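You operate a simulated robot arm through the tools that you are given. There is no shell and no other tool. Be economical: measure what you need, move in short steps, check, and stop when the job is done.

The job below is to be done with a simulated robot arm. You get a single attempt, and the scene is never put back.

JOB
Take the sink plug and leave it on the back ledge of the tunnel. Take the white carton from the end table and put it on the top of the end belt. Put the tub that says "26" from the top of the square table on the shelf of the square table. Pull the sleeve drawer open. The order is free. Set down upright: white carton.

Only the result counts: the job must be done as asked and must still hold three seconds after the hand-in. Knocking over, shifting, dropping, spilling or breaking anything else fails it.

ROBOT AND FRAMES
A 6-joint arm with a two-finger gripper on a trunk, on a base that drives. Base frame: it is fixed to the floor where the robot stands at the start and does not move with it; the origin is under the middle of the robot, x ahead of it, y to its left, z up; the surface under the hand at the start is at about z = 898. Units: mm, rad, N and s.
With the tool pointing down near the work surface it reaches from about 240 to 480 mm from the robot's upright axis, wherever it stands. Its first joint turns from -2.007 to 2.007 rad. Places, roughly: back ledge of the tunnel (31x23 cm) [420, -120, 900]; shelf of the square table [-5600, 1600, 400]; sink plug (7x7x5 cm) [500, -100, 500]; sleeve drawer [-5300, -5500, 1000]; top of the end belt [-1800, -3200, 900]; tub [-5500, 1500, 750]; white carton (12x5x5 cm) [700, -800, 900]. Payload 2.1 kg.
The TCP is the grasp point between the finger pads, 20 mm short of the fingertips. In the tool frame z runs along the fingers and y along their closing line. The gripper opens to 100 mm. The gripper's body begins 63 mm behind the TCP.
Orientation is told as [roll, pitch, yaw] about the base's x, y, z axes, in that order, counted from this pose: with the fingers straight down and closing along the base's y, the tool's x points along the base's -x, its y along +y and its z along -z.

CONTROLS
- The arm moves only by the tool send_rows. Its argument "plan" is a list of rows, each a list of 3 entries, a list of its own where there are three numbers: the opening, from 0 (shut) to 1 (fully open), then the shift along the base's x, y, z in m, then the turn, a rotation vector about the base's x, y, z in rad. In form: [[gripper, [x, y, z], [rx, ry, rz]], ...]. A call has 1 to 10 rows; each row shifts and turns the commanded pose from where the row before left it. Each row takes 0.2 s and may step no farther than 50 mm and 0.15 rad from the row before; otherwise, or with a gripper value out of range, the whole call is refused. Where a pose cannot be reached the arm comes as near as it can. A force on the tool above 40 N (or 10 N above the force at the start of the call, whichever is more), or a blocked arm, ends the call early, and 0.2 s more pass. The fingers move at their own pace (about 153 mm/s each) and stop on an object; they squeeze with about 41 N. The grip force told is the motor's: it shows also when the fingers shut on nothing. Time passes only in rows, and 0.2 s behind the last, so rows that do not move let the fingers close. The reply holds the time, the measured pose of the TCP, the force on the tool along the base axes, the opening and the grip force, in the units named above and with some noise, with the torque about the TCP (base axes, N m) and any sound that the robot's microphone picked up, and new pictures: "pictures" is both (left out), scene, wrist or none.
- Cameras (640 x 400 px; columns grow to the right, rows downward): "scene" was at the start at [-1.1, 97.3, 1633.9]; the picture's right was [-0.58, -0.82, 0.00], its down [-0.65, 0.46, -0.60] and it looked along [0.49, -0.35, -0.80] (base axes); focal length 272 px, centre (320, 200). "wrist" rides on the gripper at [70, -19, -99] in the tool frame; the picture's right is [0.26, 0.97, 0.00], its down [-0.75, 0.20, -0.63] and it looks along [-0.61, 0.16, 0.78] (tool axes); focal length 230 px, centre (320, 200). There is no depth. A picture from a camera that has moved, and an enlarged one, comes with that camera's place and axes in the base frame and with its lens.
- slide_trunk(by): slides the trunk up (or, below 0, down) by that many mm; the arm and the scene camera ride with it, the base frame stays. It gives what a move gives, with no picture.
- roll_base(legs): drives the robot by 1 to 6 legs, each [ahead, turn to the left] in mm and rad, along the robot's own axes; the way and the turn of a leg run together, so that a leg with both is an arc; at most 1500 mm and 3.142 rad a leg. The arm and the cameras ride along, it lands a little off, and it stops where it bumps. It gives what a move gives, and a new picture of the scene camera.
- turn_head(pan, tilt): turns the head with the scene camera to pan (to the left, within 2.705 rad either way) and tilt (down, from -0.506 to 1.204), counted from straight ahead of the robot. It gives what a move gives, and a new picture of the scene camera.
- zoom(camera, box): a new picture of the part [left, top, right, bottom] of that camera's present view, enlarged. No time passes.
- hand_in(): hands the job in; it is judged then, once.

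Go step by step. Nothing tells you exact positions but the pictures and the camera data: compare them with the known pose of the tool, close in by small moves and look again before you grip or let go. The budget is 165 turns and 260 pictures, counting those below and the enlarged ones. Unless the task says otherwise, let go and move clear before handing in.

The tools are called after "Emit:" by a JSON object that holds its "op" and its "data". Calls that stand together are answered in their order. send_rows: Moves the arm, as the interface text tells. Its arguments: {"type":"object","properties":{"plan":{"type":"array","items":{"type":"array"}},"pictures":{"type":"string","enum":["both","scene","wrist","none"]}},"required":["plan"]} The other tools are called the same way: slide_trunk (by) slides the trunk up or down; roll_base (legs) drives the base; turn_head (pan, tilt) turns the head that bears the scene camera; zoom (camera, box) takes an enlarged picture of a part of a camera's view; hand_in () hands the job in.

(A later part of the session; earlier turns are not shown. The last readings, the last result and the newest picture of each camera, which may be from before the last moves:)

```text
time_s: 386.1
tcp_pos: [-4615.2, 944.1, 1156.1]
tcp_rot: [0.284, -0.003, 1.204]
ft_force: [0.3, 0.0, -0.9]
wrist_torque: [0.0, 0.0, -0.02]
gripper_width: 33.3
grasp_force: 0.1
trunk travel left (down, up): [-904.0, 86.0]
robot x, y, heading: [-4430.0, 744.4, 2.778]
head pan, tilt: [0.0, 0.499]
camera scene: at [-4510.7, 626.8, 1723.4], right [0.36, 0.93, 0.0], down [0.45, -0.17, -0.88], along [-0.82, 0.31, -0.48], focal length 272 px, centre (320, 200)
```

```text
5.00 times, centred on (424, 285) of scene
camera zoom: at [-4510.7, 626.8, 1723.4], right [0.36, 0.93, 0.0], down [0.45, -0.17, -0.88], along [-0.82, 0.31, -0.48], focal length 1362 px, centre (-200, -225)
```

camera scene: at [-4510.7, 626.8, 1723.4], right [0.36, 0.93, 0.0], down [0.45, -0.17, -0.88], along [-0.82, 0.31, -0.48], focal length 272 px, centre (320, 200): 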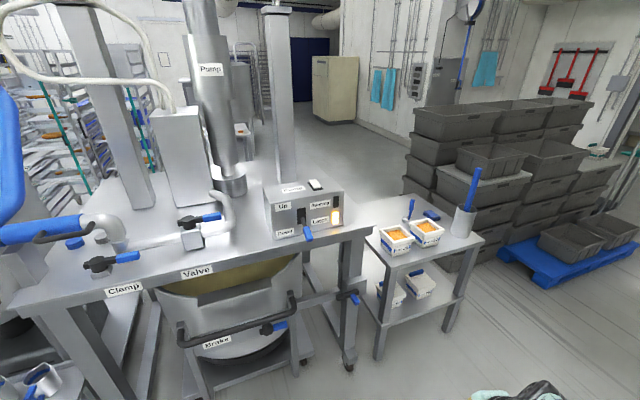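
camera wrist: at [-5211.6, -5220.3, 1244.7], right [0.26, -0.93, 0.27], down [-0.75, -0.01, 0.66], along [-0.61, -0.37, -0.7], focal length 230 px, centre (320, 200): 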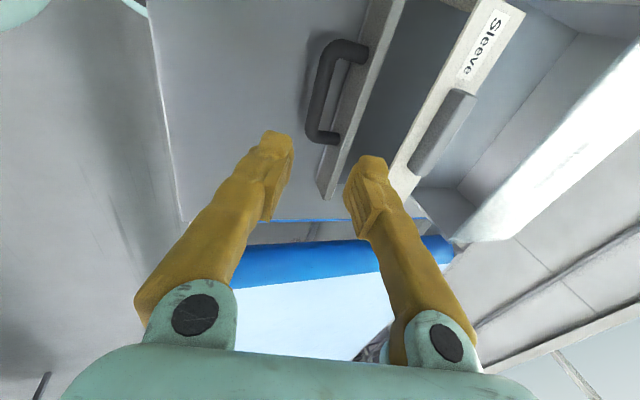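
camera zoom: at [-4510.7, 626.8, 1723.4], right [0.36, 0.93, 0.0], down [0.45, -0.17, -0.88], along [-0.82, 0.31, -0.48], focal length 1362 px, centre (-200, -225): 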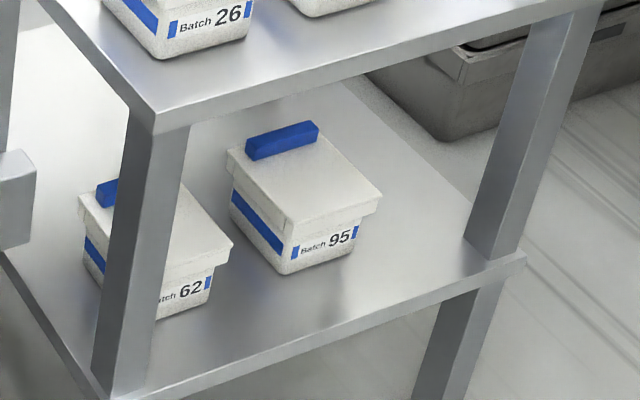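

Tub 26 is the open one at the left front of the top; tubs 62 and 95 stand on the shelf. I drive round to the table's east side and look from closer.

Emit:
{"op": "roll_base", "data": {"legs": [[0, -0.639], [870, 0], [0, 1.003]]}}

Emit:
{"op": "turn_head", "data": {"pan": 0.0, "tilt": 0.9}}

Emit:
{"op": "slide_trunk", "data": {"by": -300}}

Emit:
{"op": "turn_head", "data": {"pan": 0.0, "tilt": 0.7}}

```text
time_s: 395.0
tcp_pos: [-5147.7, 1591.8, 1154.6]
tcp_rot: [0.283, -0.001, 1.58]
ft_force: [-1.0, 0.3, 1.0]
wrist_torque: [-0.02, 0.0, -0.02]
gripper_width: 33.0
grasp_force: 0.0
trunk travel left (down, up): [-904.0, 86.0]
robot x, y, heading: [-4899.6, 1472.6, -3.134]
head pan, tilt: [0.0, 0.499]
camera scene: at [-4934.0, 1334.9, 1723.3], right [-0.01, 1.0, 0.0], down [0.48, 0.01, -0.88], along [-0.88, -0.01, -0.48], focal length 272 px, centre (320, 200)
```

scene: 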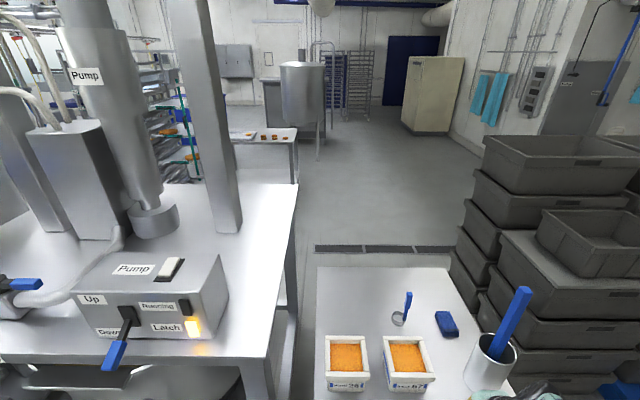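

```text
time_s: 395.9
tcp_pos: [-5147.9, 1591.1, 1155.7]
tcp_rot: [0.281, -0.004, 1.58]
ft_force: [-0.2, 0.0, 0.5]
wrist_torque: [0.02, 0.01, 0.0]
gripper_width: 33.2
grasp_force: 0.0
trunk travel left (down, up): [-904.0, 86.0]
robot x, y, heading: [-4900.9, 1475.3, -3.128]
head pan, tilt: [0.0, 0.901]
camera scene: at [-4918.2, 1335.0, 1689.5], right [-0.01, 1.0, 0.0], down [0.78, 0.01, -0.62], along [-0.62, -0.01, -0.78], focal length 272 px, centre (320, 200)
```

scene: 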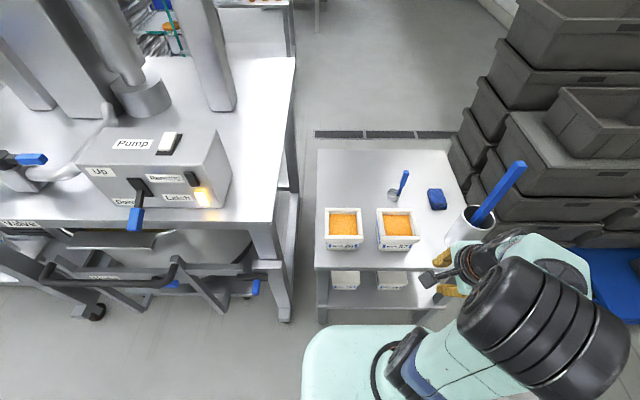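

```text
time_s: 398.9
tcp_pos: [-5146.3, 1590.0, 855.5]
tcp_rot: [0.282, -0.001, 1.58]
ft_force: [0.4, -0.2, 0.0]
wrist_torque: [0.02, 0.01, 0.03]
gripper_width: 33.0
grasp_force: 0.1
trunk travel left (down, up): [-604.0, 386.0]
robot x, y, heading: [-4902.5, 1474.3, -3.133]
head pan, tilt: [0.0, 0.901]
```

```text
time_s: 399.6
tcp_pos: [-5148.3, 1590.8, 855.8]
tcp_rot: [0.283, -0.003, 1.579]
ft_force: [-0.2, -0.4, 0.9]
wrist_torque: [-0.03, -0.02, -0.02]
gripper_width: 32.8
grasp_force: 0.0
trunk travel left (down, up): [-604.0, 386.0]
robot x, y, heading: [-4901.7, 1474.2, -3.132]
head pan, tilt: [0.0, 0.7]
camera scene: at [-4927.9, 1334.9, 1405.6], right [-0.01, 1.0, 0.0], down [0.64, 0.01, -0.76], along [-0.76, -0.01, -0.64], focal length 272 px, centre (320, 200)
```

scene: 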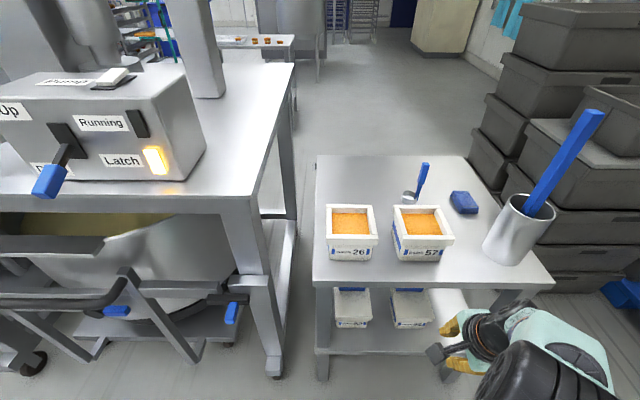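

Emit:
{"op": "zoom", "data": {"camera": "scene", "box": [310, 190, 438, 270]}}

Emit:
{"op": "slide_trunk", "data": {"by": -250}}

Emit:
{"op": "turn_head", "data": {"pan": 0.0, "tilt": 0.6}}

Emit:
{"op": "zoom", "data": {"camera": "scene", "box": [310, 130, 438, 210]}}

Emit:
{"op": "zoom", "data": {"camera": "scene", "box": [300, 210, 460, 310]}}

```text
5.00 times, centred on (374, 230) of scene
camera zoom: at [-4927.9, 1334.9, 1405.6], right [-0.01, 1.0, 0.0], down [0.64, 0.01, -0.76], along [-0.76, -0.01, -0.64], focal length 1362 px, centre (50, 50)
```

zoom: 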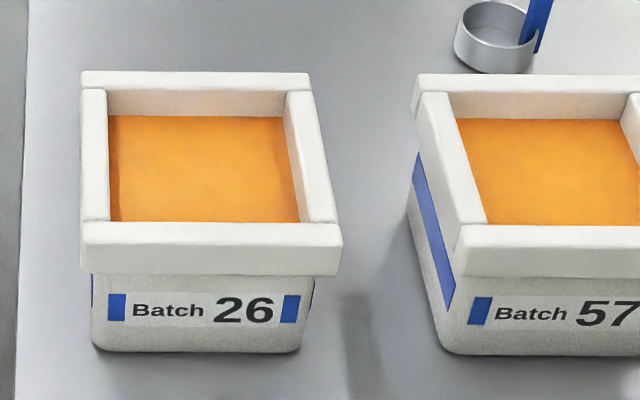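

```text
time_s: 402.2
tcp_pos: [-5147.2, 1590.3, 604.4]
tcp_rot: [0.284, -0.001, 1.579]
ft_force: [0.3, 0.7, 0.4]
wrist_torque: [-0.01, 0.01, -0.01]
gripper_width: 33.0
grasp_force: 0.1
trunk travel left (down, up): [-354.0, 636.0]
robot x, y, heading: [-4900.3, 1471.2, -3.13]
head pan, tilt: [0.0, 0.7]
```

```text
time_s: 402.8
tcp_pos: [-5147.6, 1590.6, 606.1]
tcp_rot: [0.283, -0.002, 1.579]
ft_force: [-0.3, -0.6, -0.1]
wrist_torque: [-0.01, -0.01, -0.01]
gripper_width: 33.0
grasp_force: 0.1
trunk travel left (down, up): [-354.0, 636.0]
robot x, y, heading: [-4898.9, 1477.7, -3.13]
head pan, tilt: [0.0, 0.6]
camera scene: at [-4931.3, 1334.9, 1164.2], right [-0.01, 1.0, 0.0], down [0.57, 0.01, -0.82], along [-0.82, -0.01, -0.57], focal length 272 px, centre (320, 200)
```

scene: 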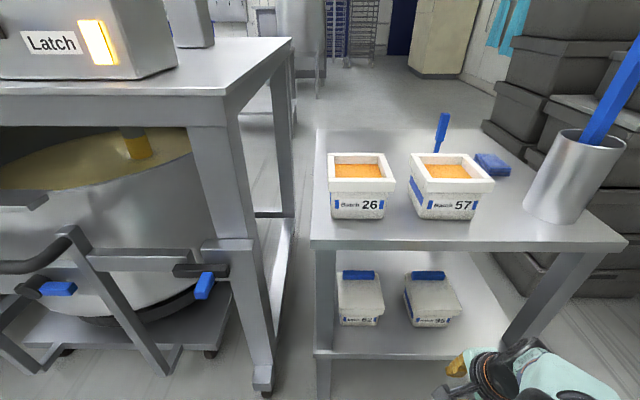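

```text
5.00 times, centred on (374, 170) of scene
camera zoom: at [-4931.3, 1334.9, 1164.2], right [-0.01, 1.0, 0.0], down [0.57, 0.01, -0.82], along [-0.82, -0.01, -0.57], focal length 1362 px, centre (50, 350)
```

zoom: 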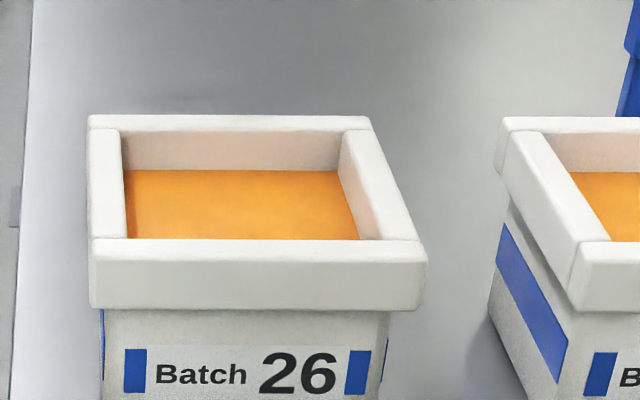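

```text
4.00 times, centred on (380, 260) of scene
camera zoom: at [-4931.3, 1334.9, 1164.2], right [-0.01, 1.0, 0.0], down [0.57, 0.01, -0.82], along [-0.82, -0.01, -0.57], focal length 1090 px, centre (80, -40)
```

zoom: 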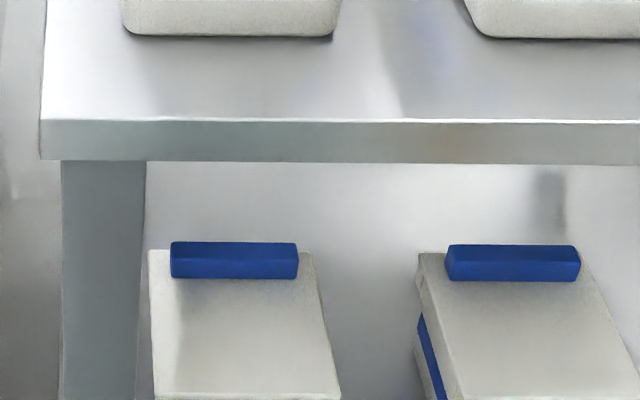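

The tub's rim is about 134 mm square with ~15 mm walls, so it must be lifted by pinching a rim wall. I look at the shelf from lower to find the free space.

Emit:
{"op": "slide_trunk", "data": {"by": -300}}

Emit:
{"op": "turn_head", "data": {"pan": -0.2, "tilt": 0.7}}

Emit:
{"op": "zoom", "data": {"camera": "scene", "box": [240, 130, 464, 270]}}

```text
time_s: 405.8
tcp_pos: [-5146.4, 1591.1, 305.6]
tcp_rot: [0.282, -0.006, 1.58]
ft_force: [-0.2, -0.5, -0.7]
wrist_torque: [0.01, 0.0, 0.03]
gripper_width: 33.0
grasp_force: 0.1
trunk travel left (down, up): [-54.0, 936.0]
robot x, y, heading: [-4901.0, 1472.6, -3.137]
head pan, tilt: [0.0, 0.6]
```

```text
time_s: 406.6
tcp_pos: [-5147.3, 1591.4, 306.1]
tcp_rot: [0.282, -0.002, 1.58]
ft_force: [0.0, 0.5, 0.4]
wrist_torque: [-0.02, 0.0, 0.01]
gripper_width: 33.0
grasp_force: 0.0
trunk travel left (down, up): [-54.0, 936.0]
robot x, y, heading: [-4900.7, 1474.3, -3.13]
head pan, tilt: [-0.201, 0.7]
camera scene: at [-4926.3, 1351.9, 855.7], right [0.19, 0.98, 0.0], down [0.63, -0.12, -0.77], along [-0.75, 0.14, -0.64], focal length 272 px, centre (320, 200)
```

scene: 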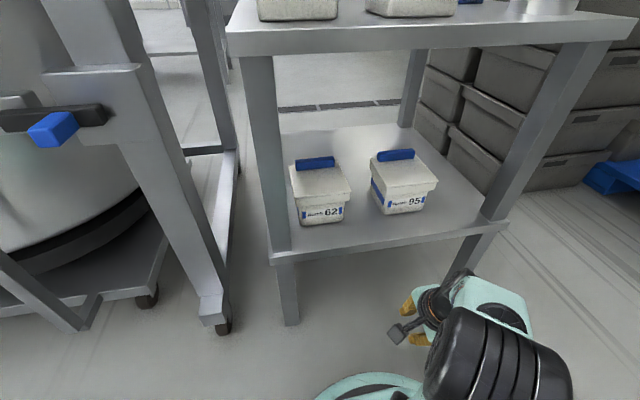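

```text
2.86 times, centred on (352, 200) of scene
camera zoom: at [-4926.3, 1351.9, 855.7], right [0.19, 0.98, 0.0], down [0.63, -0.12, -0.77], along [-0.75, 0.14, -0.64], focal length 778 px, centre (229, 200)
```

zoom: 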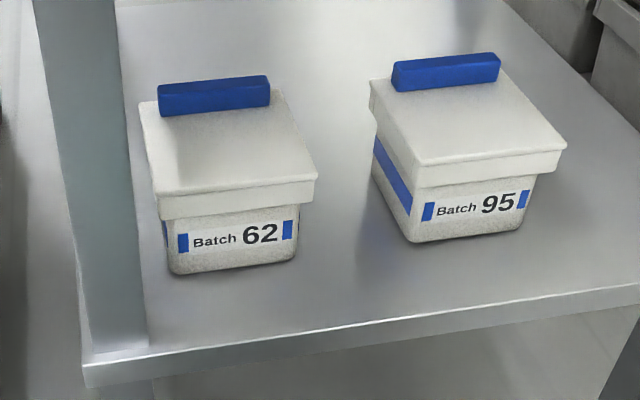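

Shelf z≈385; the north strip of the shelf is free, and the floor north of the table is open. Plan: pinch tub 26's rim from the east with the tool pitched, carry it round, and place from the north. First I raise the trunk and reorient the gripper.

Emit:
{"op": "slide_trunk", "data": {"by": 400}}

Emit:
{"op": "slide_trunk", "data": {"by": 206}}

Emit:
{"op": "send_rows", "data": {"plan": [[0.33, [0, 0, 0.01], [0, -0.14, 0]], [0.33, [0, 0, 0.01], [0, -0.14, 0]], [0.33, [0, 0, 0.01], [0, 0, 0.142]], [0.33, [0, 0, 0.01], [0, 0, 0.142]], [0.33, [0, 0, 0.01], [0, 0, 0.142]], [0.33, [0, 0, 0.01], [0, 0, 0.142]], [0.33, [0, 0, 0.01], [0, 0, 0.142]], [0.33, [0, 0, 0.01], [0, 0, 0.142]], [0.33, [0, 0, 0.01], [0, 0, 0.142]], [0.33, [0, 0, 0.01], [0, 0, 0.142]]], "pictures": "none"}}

Emit:
{"op": "send_rows", "data": {"plan": [[0.33, [0, 0, 0], [0, 0, 0.142]], [0.33, [0, 0, 0], [0, 0, 0.142]], [0.33, [0, 0, 0], [0, 0, 0.142]], [0.33, [-0.01, -0.01, 0], [0, 0.15, 0]], [0.33, [-0.02, -0.02, 0], [0, 0.15, 0]], [0.33, [-0.02, -0.02, 0], [0, 0.15, 0]], [0.33, [-0.02, -0.02, 0], [0, 0.15, 0]]], "pictures": "wrist"}}

```text
time_s: 410.4
tcp_pos: [-5147.4, 1590.5, 704.8]
tcp_rot: [0.284, -0.004, 1.581]
ft_force: [0.3, 0.8, -0.3]
wrist_torque: [-0.03, 0.0, -0.02]
gripper_width: 33.1
grasp_force: 0.2
trunk travel left (down, up): [-454.0, 536.0]
robot x, y, heading: [-4900.9, 1475.8, -3.132]
head pan, tilt: [-0.201, 0.7]
```

```text
time_s: 412.6
tcp_pos: [-5147.7, 1590.9, 911.7]
tcp_rot: [0.281, -0.004, 1.58]
ft_force: [-0.6, 0.3, 0.5]
wrist_torque: [0.02, 0.0, 0.0]
gripper_width: 33.0
grasp_force: 0.1
trunk travel left (down, up): [-660.0, 330.0]
robot x, y, heading: [-4904.1, 1476.8, -3.13]
head pan, tilt: [-0.201, 0.7]
```

```text
time_s: 414.8
tcp_pos: [-5146.9, 1590.3, 1010.5]
tcp_rot: [0.0, -0.001, 2.72]
ft_force: [-0.1, -1.1, 0.4]
wrist_torque: [-0.01, 0.01, 0.0]
gripper_width: 33.3
grasp_force: 0.1
trunk travel left (down, up): [-660.0, 330.0]
robot x, y, heading: [-4905.2, 1475.0, -3.131]
head pan, tilt: [-0.201, 0.7]
```

```text
time_s: 416.4
tcp_pos: [-5236.4, 1529.0, 1007.9]
tcp_rot: [0.001, -0.6, -3.141]
ft_force: [-0.2, 0.1, 1.0]
wrist_torque: [0.04, 0.01, 0.0]
gripper_width: 33.0
grasp_force: 0.1
out of reach, approached as far as the arm can: row 6, 7
trunk travel left (down, up): [-660.0, 330.0]
robot x, y, heading: [-4904.8, 1475.9, -3.128]
head pan, tilt: [-0.201, 0.7]
camera wrist: at [-5123.0, 1547.9, 1048.3], right [0.21, -0.97, -0.14], down [-0.26, -0.2, 0.94], along [-0.94, -0.16, -0.3], focal length 230 px, centre (320, 200)
```

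wrist: 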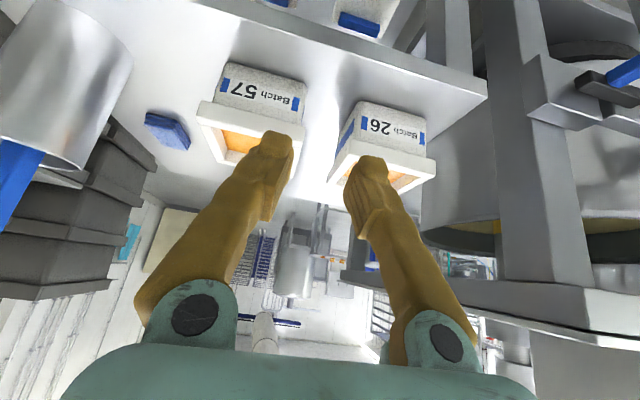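

Emit:
{"op": "roll_base", "data": {"legs": [[90, 0]]}}

Emit:
{"op": "send_rows", "data": {"plan": [[0.33, [-0.02, -0.019, 0], [0, 0, 0]], [0.33, [-0.025, -0.019, -0.01], [0, 0, 0]], [0.33, [-0.022, -0.019, -0.015], [0, 0, 0]], [0.33, [-0.015, 0, -0.015], [0, 0, 0]], [0.33, [0, 0, 0], [0, 0, 0]]], "pictures": "both"}}

```text
time_s: 417.5
tcp_pos: [-5325.3, 1528.4, 1007.0]
tcp_rot: [0.0, -0.599, -3.14]
ft_force: [-0.2, 0.5, -0.3]
wrist_torque: [0.0, 0.0, -0.01]
gripper_width: 33.3
grasp_force: 0.0
trunk travel left (down, up): [-660.0, 330.0]
robot x, y, heading: [-4990.8, 1476.1, -3.124]
head pan, tilt: [-0.201, 0.7]
camera scene: at [-5016.6, 1350.9, 1461.6], right [0.19, 0.98, 0.0], down [0.63, -0.12, -0.76], along [-0.75, 0.14, -0.64], focal length 272 px, centre (320, 200)
```

scene: 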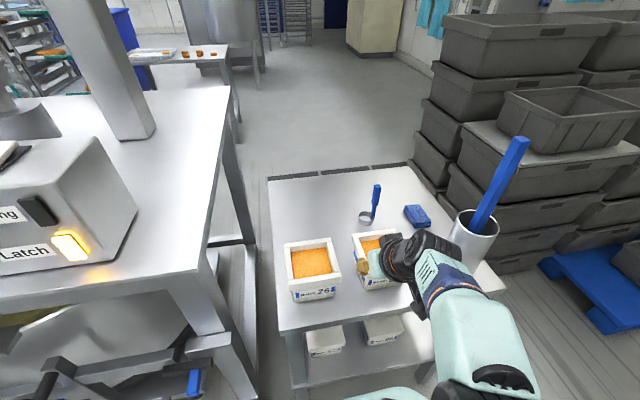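

```text
time_s: 418.7
tcp_pos: [-5406.9, 1471.8, 966.3]
tcp_rot: [0.001, -0.601, -3.14]
ft_force: [0.5, 0.1, -0.6]
wrist_torque: [0.01, -0.01, -0.02]
gripper_width: 33.0
grasp_force: 0.1
trunk travel left (down, up): [-660.0, 330.0]
robot x, y, heading: [-4995.6, 1476.6, -3.132]
head pan, tilt: [-0.201, 0.7]
camera scene: at [-5015.6, 1350.7, 1461.6], right [0.19, 0.98, 0.0], down [0.63, -0.12, -0.77], along [-0.75, 0.14, -0.64], focal length 272 px, centre (320, 200)
camera wrist: at [-5294.3, 1490.1, 1008.2], right [0.21, -0.97, -0.14], down [-0.26, -0.2, 0.94], along [-0.94, -0.16, -0.3], focal length 230 px, centre (320, 200)
```

scene: 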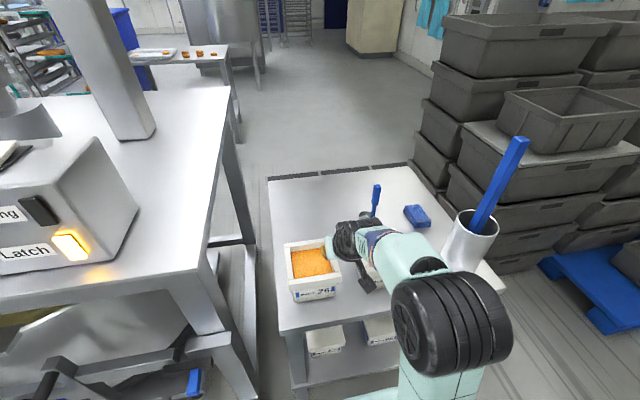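
wrist: 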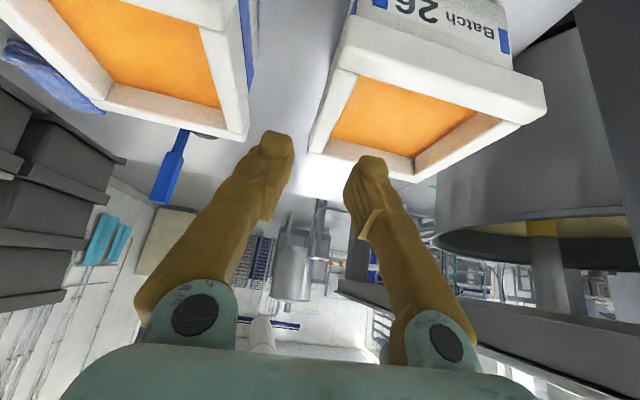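

The tub's north rim wall spans y≈1455–1473. I centre on it and approach along the tool axis.

Emit:
{"op": "send_rows", "data": {"plan": [[0.36, [-0.016, -0.008, -0.025], [0, 0, 0]], [0.36, [-0.016, 0, -0.025], [0, 0, 0]], [0.36, [0, 0, 0], [0, 0, 0]]], "pictures": "wrist"}}

Emit:
{"op": "zoom", "data": {"camera": "wrist", "box": [220, 60, 444, 200]}}

```text
time_s: 419.5
tcp_pos: [-5439.6, 1462.6, 917.0]
tcp_rot: [0.001, -0.601, -3.142]
ft_force: [0.5, -0.2, -0.5]
wrist_torque: [-0.02, -0.01, 0.02]
gripper_width: 36.0
grasp_force: 0.1
trunk travel left (down, up): [-660.0, 330.0]
robot x, y, heading: [-4988.9, 1474.8, -3.128]
head pan, tilt: [-0.201, 0.7]
camera wrist: at [-5326.4, 1481.7, 958.6], right [0.21, -0.97, -0.14], down [-0.26, -0.2, 0.94], along [-0.94, -0.16, -0.3], focal length 230 px, centre (320, 200)
```

wrist: 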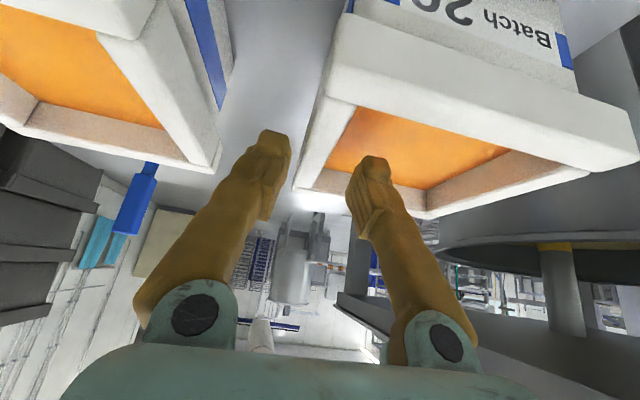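

```text
2.86 times, centred on (332, 130) of wrist
camera zoom: at [-5326.4, 1481.7, 958.6], right [0.21, -0.97, -0.14], down [-0.26, -0.2, 0.94], along [-0.94, -0.16, -0.3], focal length 657 px, centre (286, 400)
```

zoom: 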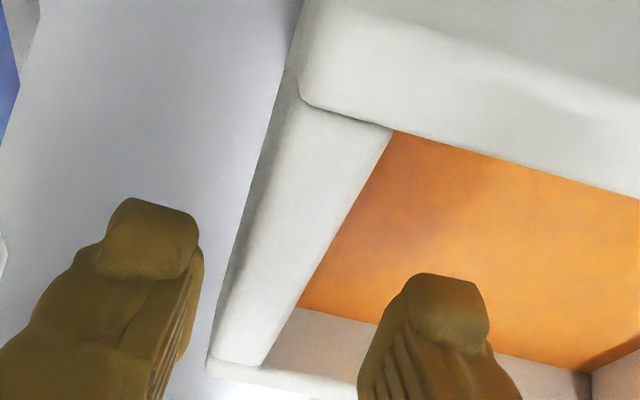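

The rim wall is centred between the fingers within 2 mm. I go down to the pinch height and close gently.

Emit:
{"op": "send_rows", "data": {"plan": [[0.36, [-0.008, 0.002, -0.012], [0, 0, 0]], [0.36, [-0.007, 0, -0.012], [0, 0, 0]], [0.36, [0, 0, 0], [0, 0, 0]], [0.25, [0, 0, 0], [0, 0, 0]], [0.1, [0, 0, 0], [0, 0, 0]], [0, [0, 0, 0], [0, 0, 0]], [0, [0, 0, 0], [0, 0, 0]]], "pictures": "both"}}

Emit:
{"op": "zoom", "data": {"camera": "wrist", "box": [220, 60, 444, 200]}}

```text
time_s: 421.1
tcp_pos: [-5455.5, 1465.3, 892.9]
tcp_rot: [0.002, -0.599, -3.143]
ft_force: [0.3, 0.8, 0.1]
wrist_torque: [0.0, 0.15, 0.02]
gripper_width: 14.0
grasp_force: 40.4
trunk travel left (down, up): [-660.0, 330.0]
robot x, y, heading: [-4994.6, 1472.6, -3.132]
head pan, tilt: [-0.201, 0.7]
camera scene: at [-5016.3, 1351.1, 1461.6], right [0.19, 0.98, 0.0], down [0.63, -0.12, -0.76], along [-0.75, 0.14, -0.64], focal length 272 px, centre (320, 200)
camera wrist: at [-5341.5, 1484.2, 935.1], right [0.21, -0.97, -0.14], down [-0.26, -0.2, 0.94], along [-0.94, -0.16, -0.3], focal length 230 px, centre (320, 200)
```

scene: 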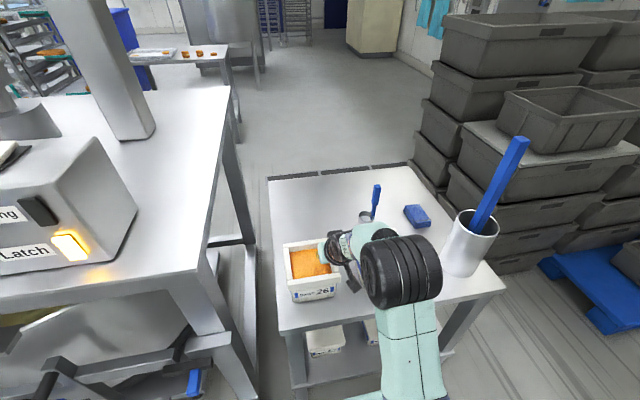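
wrist: 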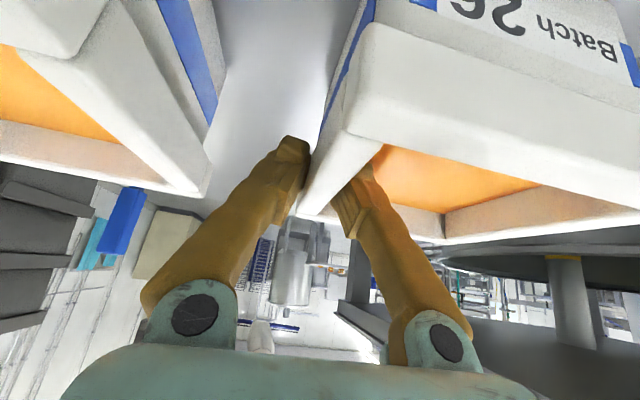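

```text
2.86 times, centred on (332, 130) of wrist
camera zoom: at [-5341.5, 1484.2, 935.1], right [0.21, -0.97, -0.14], down [-0.26, -0.2, 0.94], along [-0.94, -0.16, -0.3], focal length 657 px, centre (286, 400)
```

zoom: 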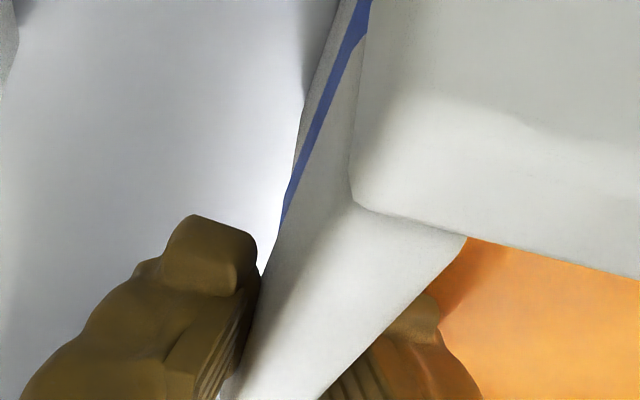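

The rim wall is pinched at 14 mm. I test with a 6 mm lift.

Emit:
{"op": "send_rows", "data": {"plan": [[0, [0, 0, 0.002], [0, 0, 0]], [0, [0, 0, 0.002], [0, 0, 0]], [0, [0, 0, 0.002], [0, 0, 0]], [0, [0, 0, 0], [0, 0, 0]]], "pictures": "both"}}

Emit:
{"op": "zoom", "data": {"camera": "scene", "box": [250, 220, 410, 320]}}

```text
time_s: 422.1
tcp_pos: [-5454.4, 1465.0, 898.6]
tcp_rot: [0.003, -0.598, -3.14]
ft_force: [0.3, -0.4, -6.5]
wrist_torque: [0.24, 0.09, 0.1]
gripper_width: 14.2
grasp_force: 41.2
trunk travel left (down, up): [-660.0, 330.0]
robot x, y, heading: [-4993.9, 1474.7, -3.131]
head pan, tilt: [-0.201, 0.7]
camera scene: at [-5017.3, 1350.5, 1461.6], right [0.19, 0.98, 0.0], down [0.63, -0.12, -0.76], along [-0.75, 0.14, -0.64], focal length 272 px, centre (320, 200)
camera wrist: at [-5342.1, 1484.1, 940.4], right [0.22, -0.97, -0.14], down [-0.27, -0.2, 0.94], along [-0.94, -0.16, -0.3], focal length 230 px, centre (320, 200)
```

scene: 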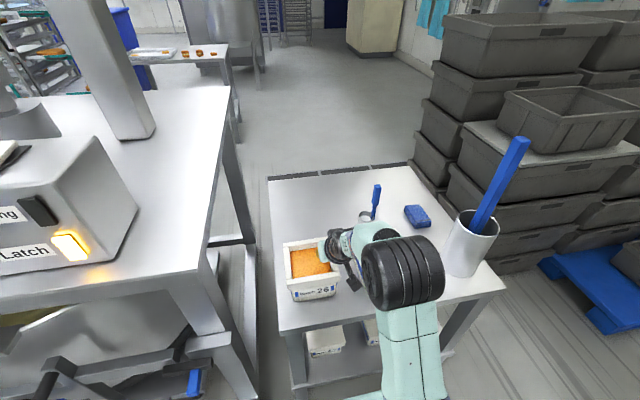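
wrist: 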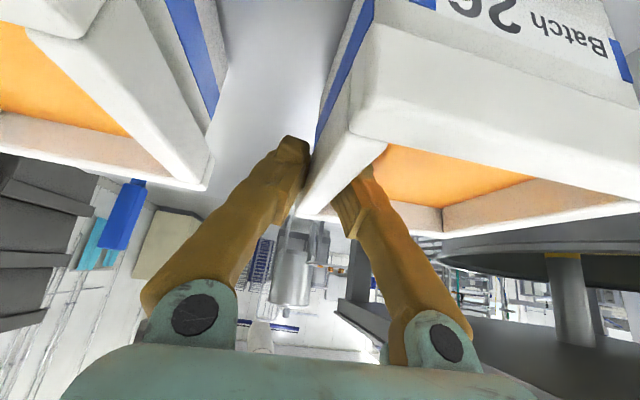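

```text
4.00 times, centred on (330, 270) of scene
camera zoom: at [-5017.3, 1350.5, 1461.6], right [0.19, 0.98, 0.0], down [0.63, -0.12, -0.76], along [-0.75, 0.14, -0.64], focal length 1090 px, centre (280, -80)
```

zoom: 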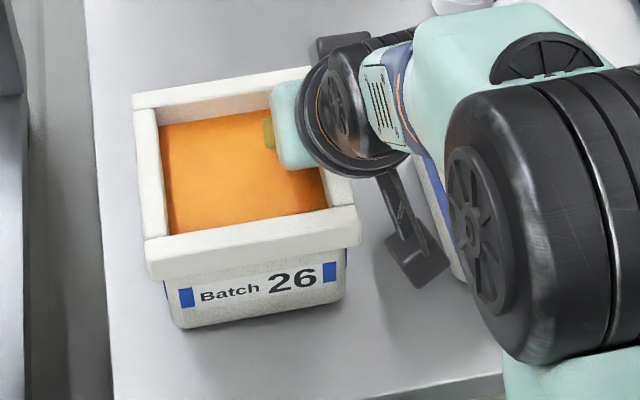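

Emit:
{"op": "send_rows", "data": {"plan": [[0, [0, 0, 0.003], [0, 0, 0]], [0, [0, 0, 0.003], [0, 0, 0]], [0, [0, 0, 0.003], [0, 0, 0]], [0, [0, 0, 0], [0, 0, 0]]], "pictures": "wrist"}}

Emit:
{"op": "zoom", "data": {"camera": "scene", "box": [250, 220, 410, 320]}}

```text
time_s: 423.1
tcp_pos: [-5454.4, 1465.6, 907.5]
tcp_rot: [0.003, -0.6, -3.141]
ft_force: [0.2, 0.2, -7.8]
wrist_torque: [0.31, -0.03, 0.06]
gripper_width: 14.4
grasp_force: 40.6
trunk travel left (down, up): [-660.0, 330.0]
robot x, y, heading: [-4999.0, 1474.3, -3.129]
head pan, tilt: [-0.201, 0.7]
camera wrist: at [-5342.3, 1484.3, 949.2], right [0.21, -0.97, -0.14], down [-0.27, -0.2, 0.94], along [-0.94, -0.16, -0.3], focal length 230 px, centre (320, 200)
```

wrist: 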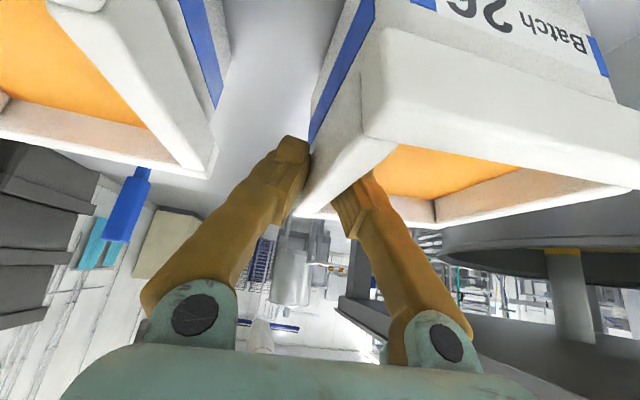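

```text
4.00 times, centred on (330, 270) of scene
camera zoom: at [-5017.5, 1350.6, 1461.6], right [0.19, 0.98, 0.0], down [0.63, -0.12, -0.76], along [-0.75, 0.14, -0.64], focal length 1090 px, centre (280, -80)
```

zoom: 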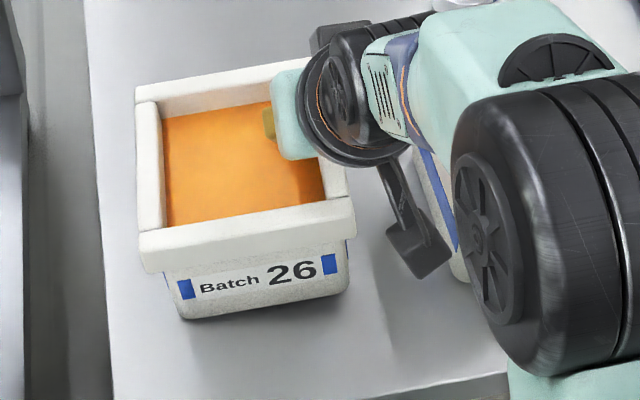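

Pinching one wall lets the tub droop, so that won't do. I set it back down and will instead spread the fingers inside the opening, against both inner walls, so the load is balanced.

Emit:
{"op": "send_rows", "data": {"plan": [[0, [0, 0, -0.004], [0, 0, 0]], [0, [0, 0, -0.004], [0, 0, 0]], [0, [0, 0, -0.004], [0, 0, 0]], [0, [0, 0, -0.003], [0, 0, 0]], [0, [0, 0, 0], [0, 0, 0]], [0.2, [0, 0, 0], [0, 0, 0]], [0.34, [0, 0, 0], [0, 0, 0]], [0.34, [0.014, 0, 0.02], [0, 0, 0]], [0.34, [0.014, 0, 0.02], [0, 0, 0]], [0.34, [0.014, 0, 0.02], [0, 0, 0]]], "pictures": "both"}}

Emit:
{"op": "zoom", "data": {"camera": "scene", "box": [250, 220, 410, 320]}}

```text
time_s: 425.3
tcp_pos: [-5412.4, 1465.3, 954.3]
tcp_rot: [0.003, -0.601, -3.14]
ft_force: [0.6, 1.2, -0.5]
wrist_torque: [-0.01, 0.01, 0.04]
gripper_width: 34.2
grasp_force: 0.0
trunk travel left (down, up): [-660.0, 330.0]
robot x, y, heading: [-4996.6, 1472.8, -3.131]
head pan, tilt: [-0.201, 0.7]
camera scene: at [-5015.0, 1350.8, 1461.6], right [0.19, 0.98, 0.0], down [0.63, -0.12, -0.77], along [-0.75, 0.14, -0.64], focal length 272 px, centre (320, 200)
camera wrist: at [-5298.3, 1484.1, 995.2], right [0.21, -0.97, -0.14], down [-0.26, -0.2, 0.94], along [-0.94, -0.16, -0.3], focal length 230 px, centre (320, 200)
```

scene: 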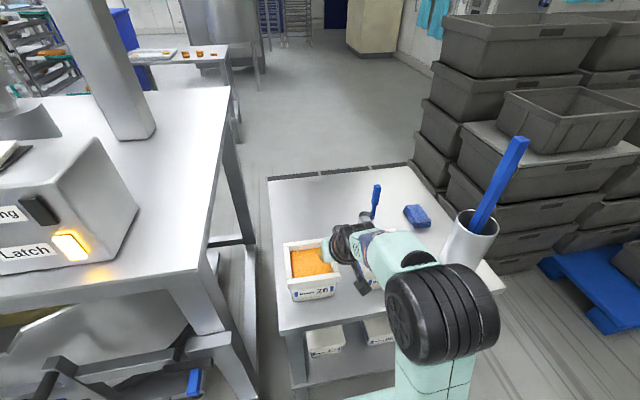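
wrist: 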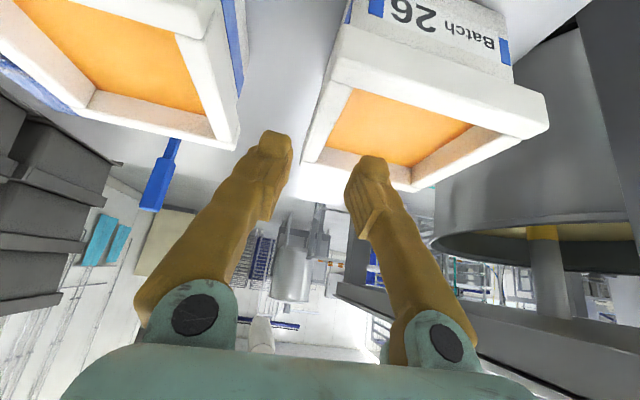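

```text
4.00 times, centred on (330, 270) of scene
camera zoom: at [-5015.0, 1350.8, 1461.6], right [0.19, 0.98, 0.0], down [0.63, -0.12, -0.77], along [-0.75, 0.14, -0.64], focal length 1090 px, centre (280, -80)
```

zoom: 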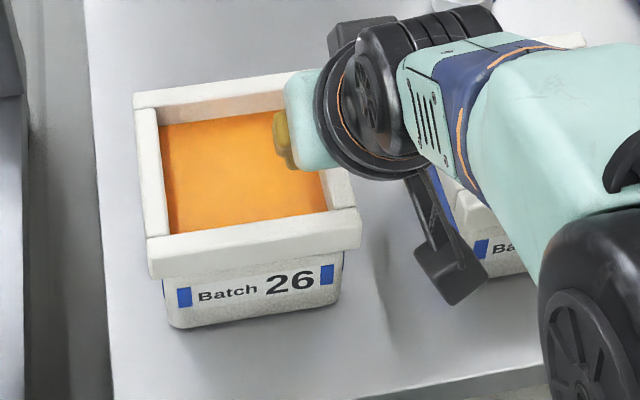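

The tub is back flat on the table. I centre over its opening (y≈1405) with fingers at 60 mm and look.

Emit:
{"op": "send_rows", "data": {"plan": [[0.6, [0, -0.03, 0], [0, 0, 0]], [0.6, [0, -0.03, 0], [0, 0, 0]], [0.6, [-0.013, 0, -0.018], [0, 0, 0]], [0.6, [-0.013, 0, -0.018], [0, 0, 0]], [0.6, [0, 0, 0], [0, 0, 0]]], "pictures": "both"}}

```text
time_s: 426.5
tcp_pos: [-5437.1, 1405.0, 916.7]
tcp_rot: [0.001, -0.599, -3.14]
ft_force: [-0.5, 0.5, -0.6]
wrist_torque: [-0.02, -0.01, 0.02]
gripper_width: 59.8
grasp_force: 0.1
trunk travel left (down, up): [-660.0, 330.0]
robot x, y, heading: [-4994.4, 1476.2, -3.133]
head pan, tilt: [-0.201, 0.7]
camera scene: at [-5015.7, 1350.9, 1461.6], right [0.19, 0.98, 0.0], down [0.63, -0.12, -0.77], along [-0.75, 0.14, -0.64], focal length 272 px, centre (320, 200)
camera wrist: at [-5325.3, 1424.2, 959.3], right [0.21, -0.97, -0.14], down [-0.26, -0.2, 0.94], along [-0.94, -0.16, -0.3], focal length 230 px, centre (320, 200)
```

scene: 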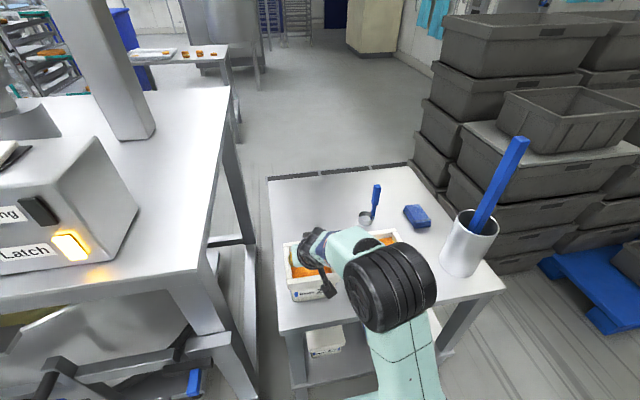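
wrist: 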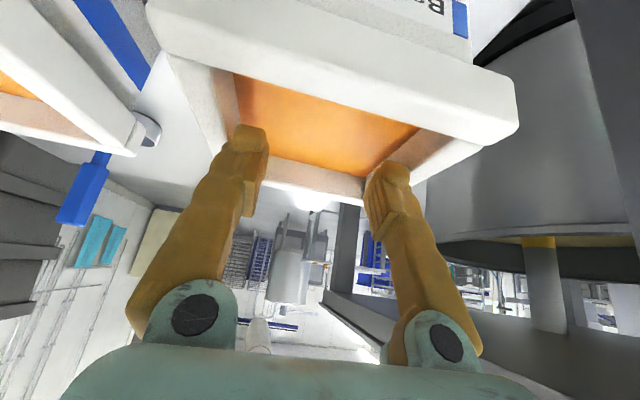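

The jaws are centred over the filling. I lower into the opening, above the filling, and spread them.

Emit:
{"op": "send_rows", "data": {"plan": [[0.6, [-0.009, -0.001, -0.012], [0, 0, 0]], [0.6, [-0.009, 0, -0.012], [0, 0, 0]], [0.6, [0, 0, 0], [0, 0, 0]], [0.75, [0, 0, 0], [0, 0, 0]], [0.85, [0, 0, 0], [0, 0, 0]], [1, [0, 0, 0], [0, 0, 0]], [1, [0, 0, 0], [0, 0, 0]]], "pictures": "both"}}

```text
time_s: 428.1
tcp_pos: [-5456.3, 1405.6, 893.2]
tcp_rot: [0.001, -0.599, -3.141]
ft_force: [0.6, 1.4, -3.2]
wrist_torque: [0.01, -0.07, 0.02]
gripper_width: 69.7
grasp_force: 0.1
trunk travel left (down, up): [-660.0, 330.0]
robot x, y, heading: [-4993.4, 1475.7, -3.127]
head pan, tilt: [-0.201, 0.7]
camera scene: at [-5016.4, 1350.9, 1461.6], right [0.19, 0.98, 0.0], down [0.63, -0.12, -0.76], along [-0.75, 0.14, -0.64], focal length 272 px, centre (320, 200)
camera wrist: at [-5343.6, 1423.5, 935.1], right [0.21, -0.97, -0.14], down [-0.27, -0.2, 0.94], along [-0.94, -0.16, -0.3], focal length 230 px, centre (320, 200)
```

scene: 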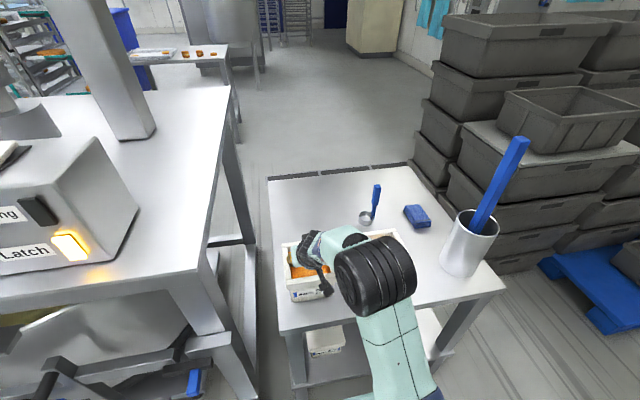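
wrist: 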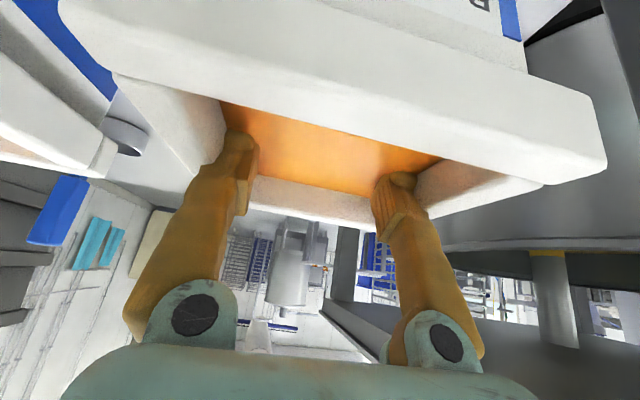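

The fingers stopped at 69.7 mm, pressing on both inner walls. I test with a small lift.

Emit:
{"op": "send_rows", "data": {"plan": [[1, [0, 0, 0.002], [0, 0, 0]], [1, [0, 0, 0.002], [0, 0, 0]], [1, [0, 0, 0.003], [0, 0, 0]], [1, [0, 0, 0.003], [0, 0, 0]], [1, [0, 0, 0], [0, 0, 0]]], "pictures": "both"}}

Emit:
{"op": "zoom", "data": {"camera": "scene", "box": [250, 220, 410, 320]}}

```text
time_s: 429.3
tcp_pos: [-5457.7, 1403.6, 903.3]
tcp_rot: [0.001, -0.599, -3.141]
ft_force: [0.1, 0.5, -7.8]
wrist_torque: [-0.02, 0.07, 0.0]
gripper_width: 69.7
grasp_force: 0.1
trunk travel left (down, up): [-660.0, 330.0]
robot x, y, heading: [-4991.8, 1473.3, -3.128]
head pan, tilt: [-0.201, 0.7]
camera scene: at [-5017.9, 1350.5, 1461.5], right [0.19, 0.98, 0.0], down [0.63, -0.12, -0.76], along [-0.75, 0.14, -0.65], focal length 272 px, centre (320, 200)
camera wrist: at [-5344.3, 1423.1, 944.5], right [0.22, -0.97, -0.14], down [-0.27, -0.2, 0.94], along [-0.94, -0.16, -0.3], focal length 230 px, centre (320, 200)
```

scene: 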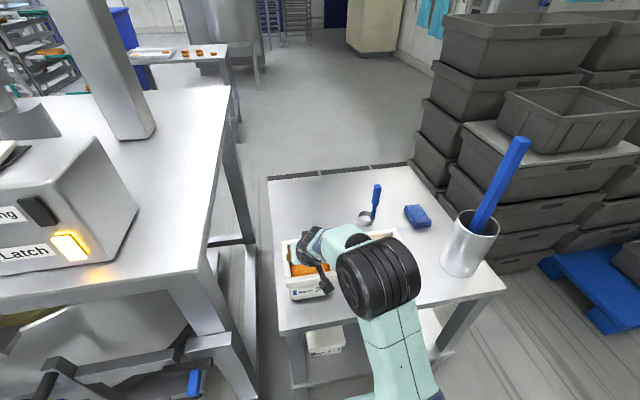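
wrist: 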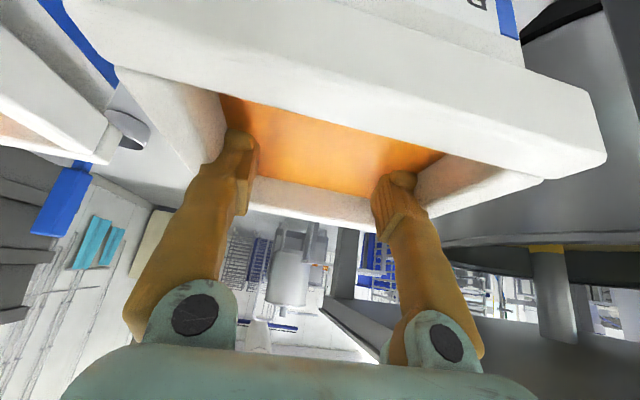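

```text
4.00 times, centred on (330, 270) of scene
camera zoom: at [-5017.9, 1350.5, 1461.5], right [0.19, 0.98, 0.0], down [0.63, -0.12, -0.76], along [-0.75, 0.14, -0.65], focal length 1090 px, centre (280, -80)
```

zoom: 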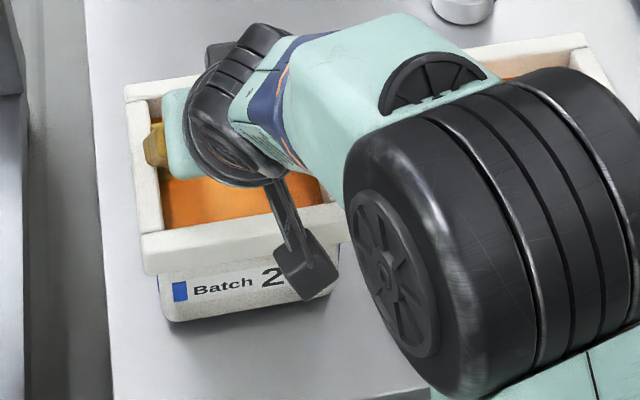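

The tub rises level, weighing under 8 N. I lift slowly further.

Emit:
{"op": "send_rows", "data": {"plan": [[1, [0, 0, 0.006], [0, 0, 0]], [1, [0, 0, 0.006], [0, 0, 0]], [1, [0, 0, 0.007], [0, 0, 0]], [1, [0, 0, 0.007], [0, 0, 0]], [1, [0, 0, 0.007], [0, 0, 0]], [1, [0, 0, 0.007], [0, 0, 0]], [1, [0, 0, 0], [0, 0, 0]]], "pictures": "scene"}}

Emit:
{"op": "zoom", "data": {"camera": "scene", "box": [250, 200, 410, 300]}}

```text
time_s: 430.9
tcp_pos: [-5457.4, 1403.5, 942.6]
tcp_rot: [0.001, -0.596, -3.139]
ft_force: [-0.4, 0.0, -8.0]
wrist_torque: [0.0, 0.07, -0.02]
gripper_width: 69.8
grasp_force: 0.1
trunk travel left (down, up): [-660.0, 330.0]
robot x, y, heading: [-4993.0, 1471.5, -3.133]
head pan, tilt: [-0.201, 0.7]
camera scene: at [-5017.9, 1350.5, 1461.5], right [0.19, 0.98, 0.0], down [0.63, -0.12, -0.76], along [-0.75, 0.14, -0.65], focal length 272 px, centre (320, 200)
```

scene: 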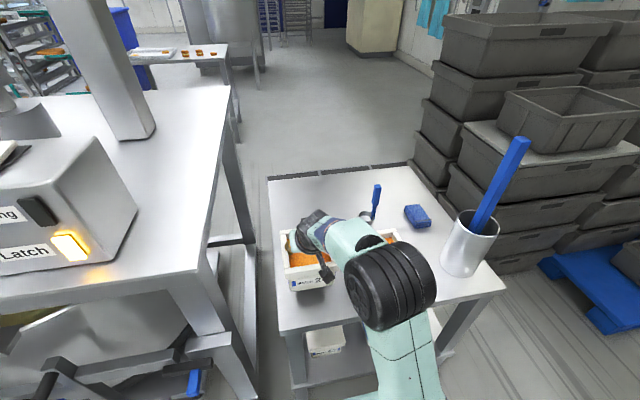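

```text
4.00 times, centred on (330, 250) of scene
camera zoom: at [-5017.9, 1350.5, 1461.5], right [0.19, 0.98, 0.0], down [0.63, -0.12, -0.76], along [-0.75, 0.14, -0.65], focal length 1090 px, centre (280, 0)
```

zoom: 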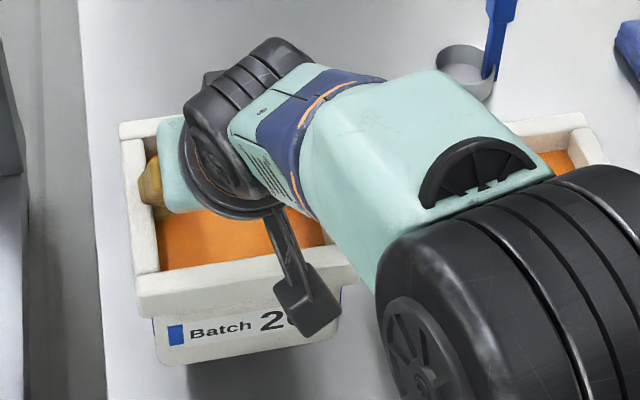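

The tub hangs level. I back away from the table gently.

Emit:
{"op": "roll_base", "data": {"legs": [[-100, 0]]}}

Emit:
{"op": "roll_base", "data": {"legs": [[-300, 0]]}}

Emit:
{"op": "send_rows", "data": {"plan": [[1, [0, 0, 0], [0, 0, 0]]], "pictures": "wrist"}}

```text
time_s: 432.1
tcp_pos: [-5355.9, 1405.7, 943.3]
tcp_rot: [0.003, -0.598, -3.142]
ft_force: [0.1, 0.1, -8.3]
wrist_torque: [-0.02, 0.05, 0.03]
gripper_width: 69.5
grasp_force: 0.1
trunk travel left (down, up): [-660.0, 330.0]
robot x, y, heading: [-4891.8, 1472.7, -3.13]
head pan, tilt: [-0.201, 0.7]
camera scene: at [-4916.9, 1351.6, 1461.5], right [0.19, 0.98, 0.0], down [0.63, -0.12, -0.76], along [-0.75, 0.14, -0.64], focal length 272 px, centre (320, 200)
```

scene: 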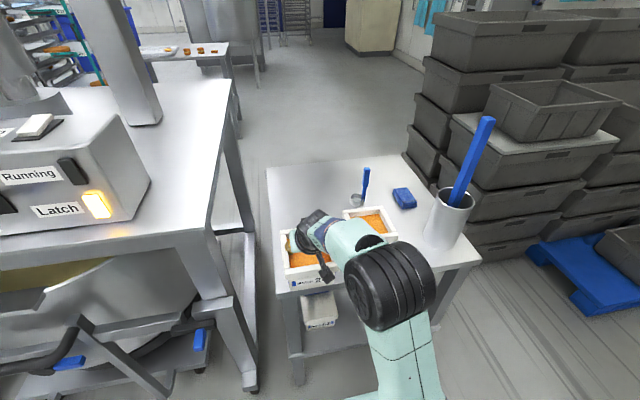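

```text
time_s: 434.1
tcp_pos: [-5058.9, 1409.0, 942.5]
tcp_rot: [0.001, -0.595, 3.142]
ft_force: [0.8, 0.7, -8.1]
wrist_torque: [-0.01, 0.07, 0.01]
gripper_width: 69.8
grasp_force: 0.0
trunk travel left (down, up): [-660.0, 330.0]
robot x, y, heading: [-4590.0, 1476.8, -3.131]
head pan, tilt: [-0.201, 0.7]
camera scene: at [-4619.2, 1354.9, 1461.5], right [0.19, 0.98, 0.0], down [0.63, -0.12, -0.76], along [-0.75, 0.14, -0.65], focal length 272 px, centre (320, 200)
```

scene: 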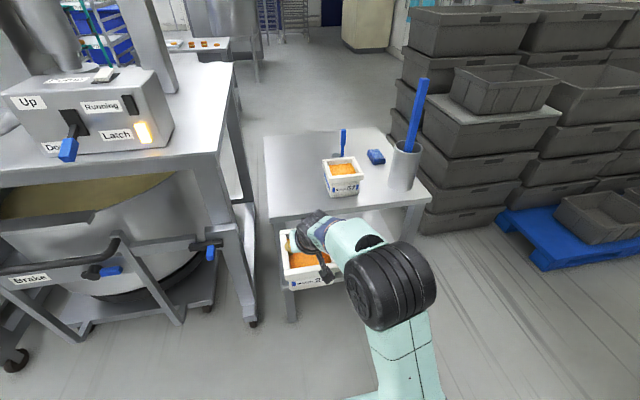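

```text
time_s: 434.5
tcp_pos: [-5058.7, 1409.1, 941.3]
tcp_rot: [-0.001, -0.595, 3.141]
ft_force: [-0.2, 0.6, -7.9]
wrist_torque: [0.0, 0.06, 0.02]
gripper_width: 70.1
grasp_force: 0.1
trunk travel left (down, up): [-660.0, 330.0]
robot x, y, heading: [-4595.3, 1478.8, -3.134]
head pan, tilt: [-0.201, 0.7]
camera wrist: at [-4946.1, 1428.0, 983.7], right [0.21, -0.97, -0.14], down [-0.27, -0.2, 0.94], along [-0.94, -0.16, -0.3], focal length 230 px, centre (320, 200)
```

wrist: 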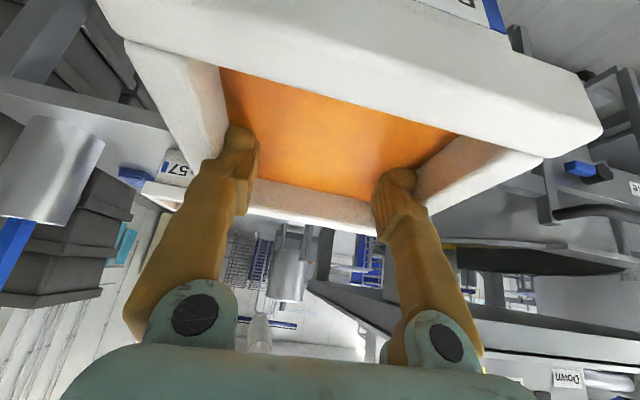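

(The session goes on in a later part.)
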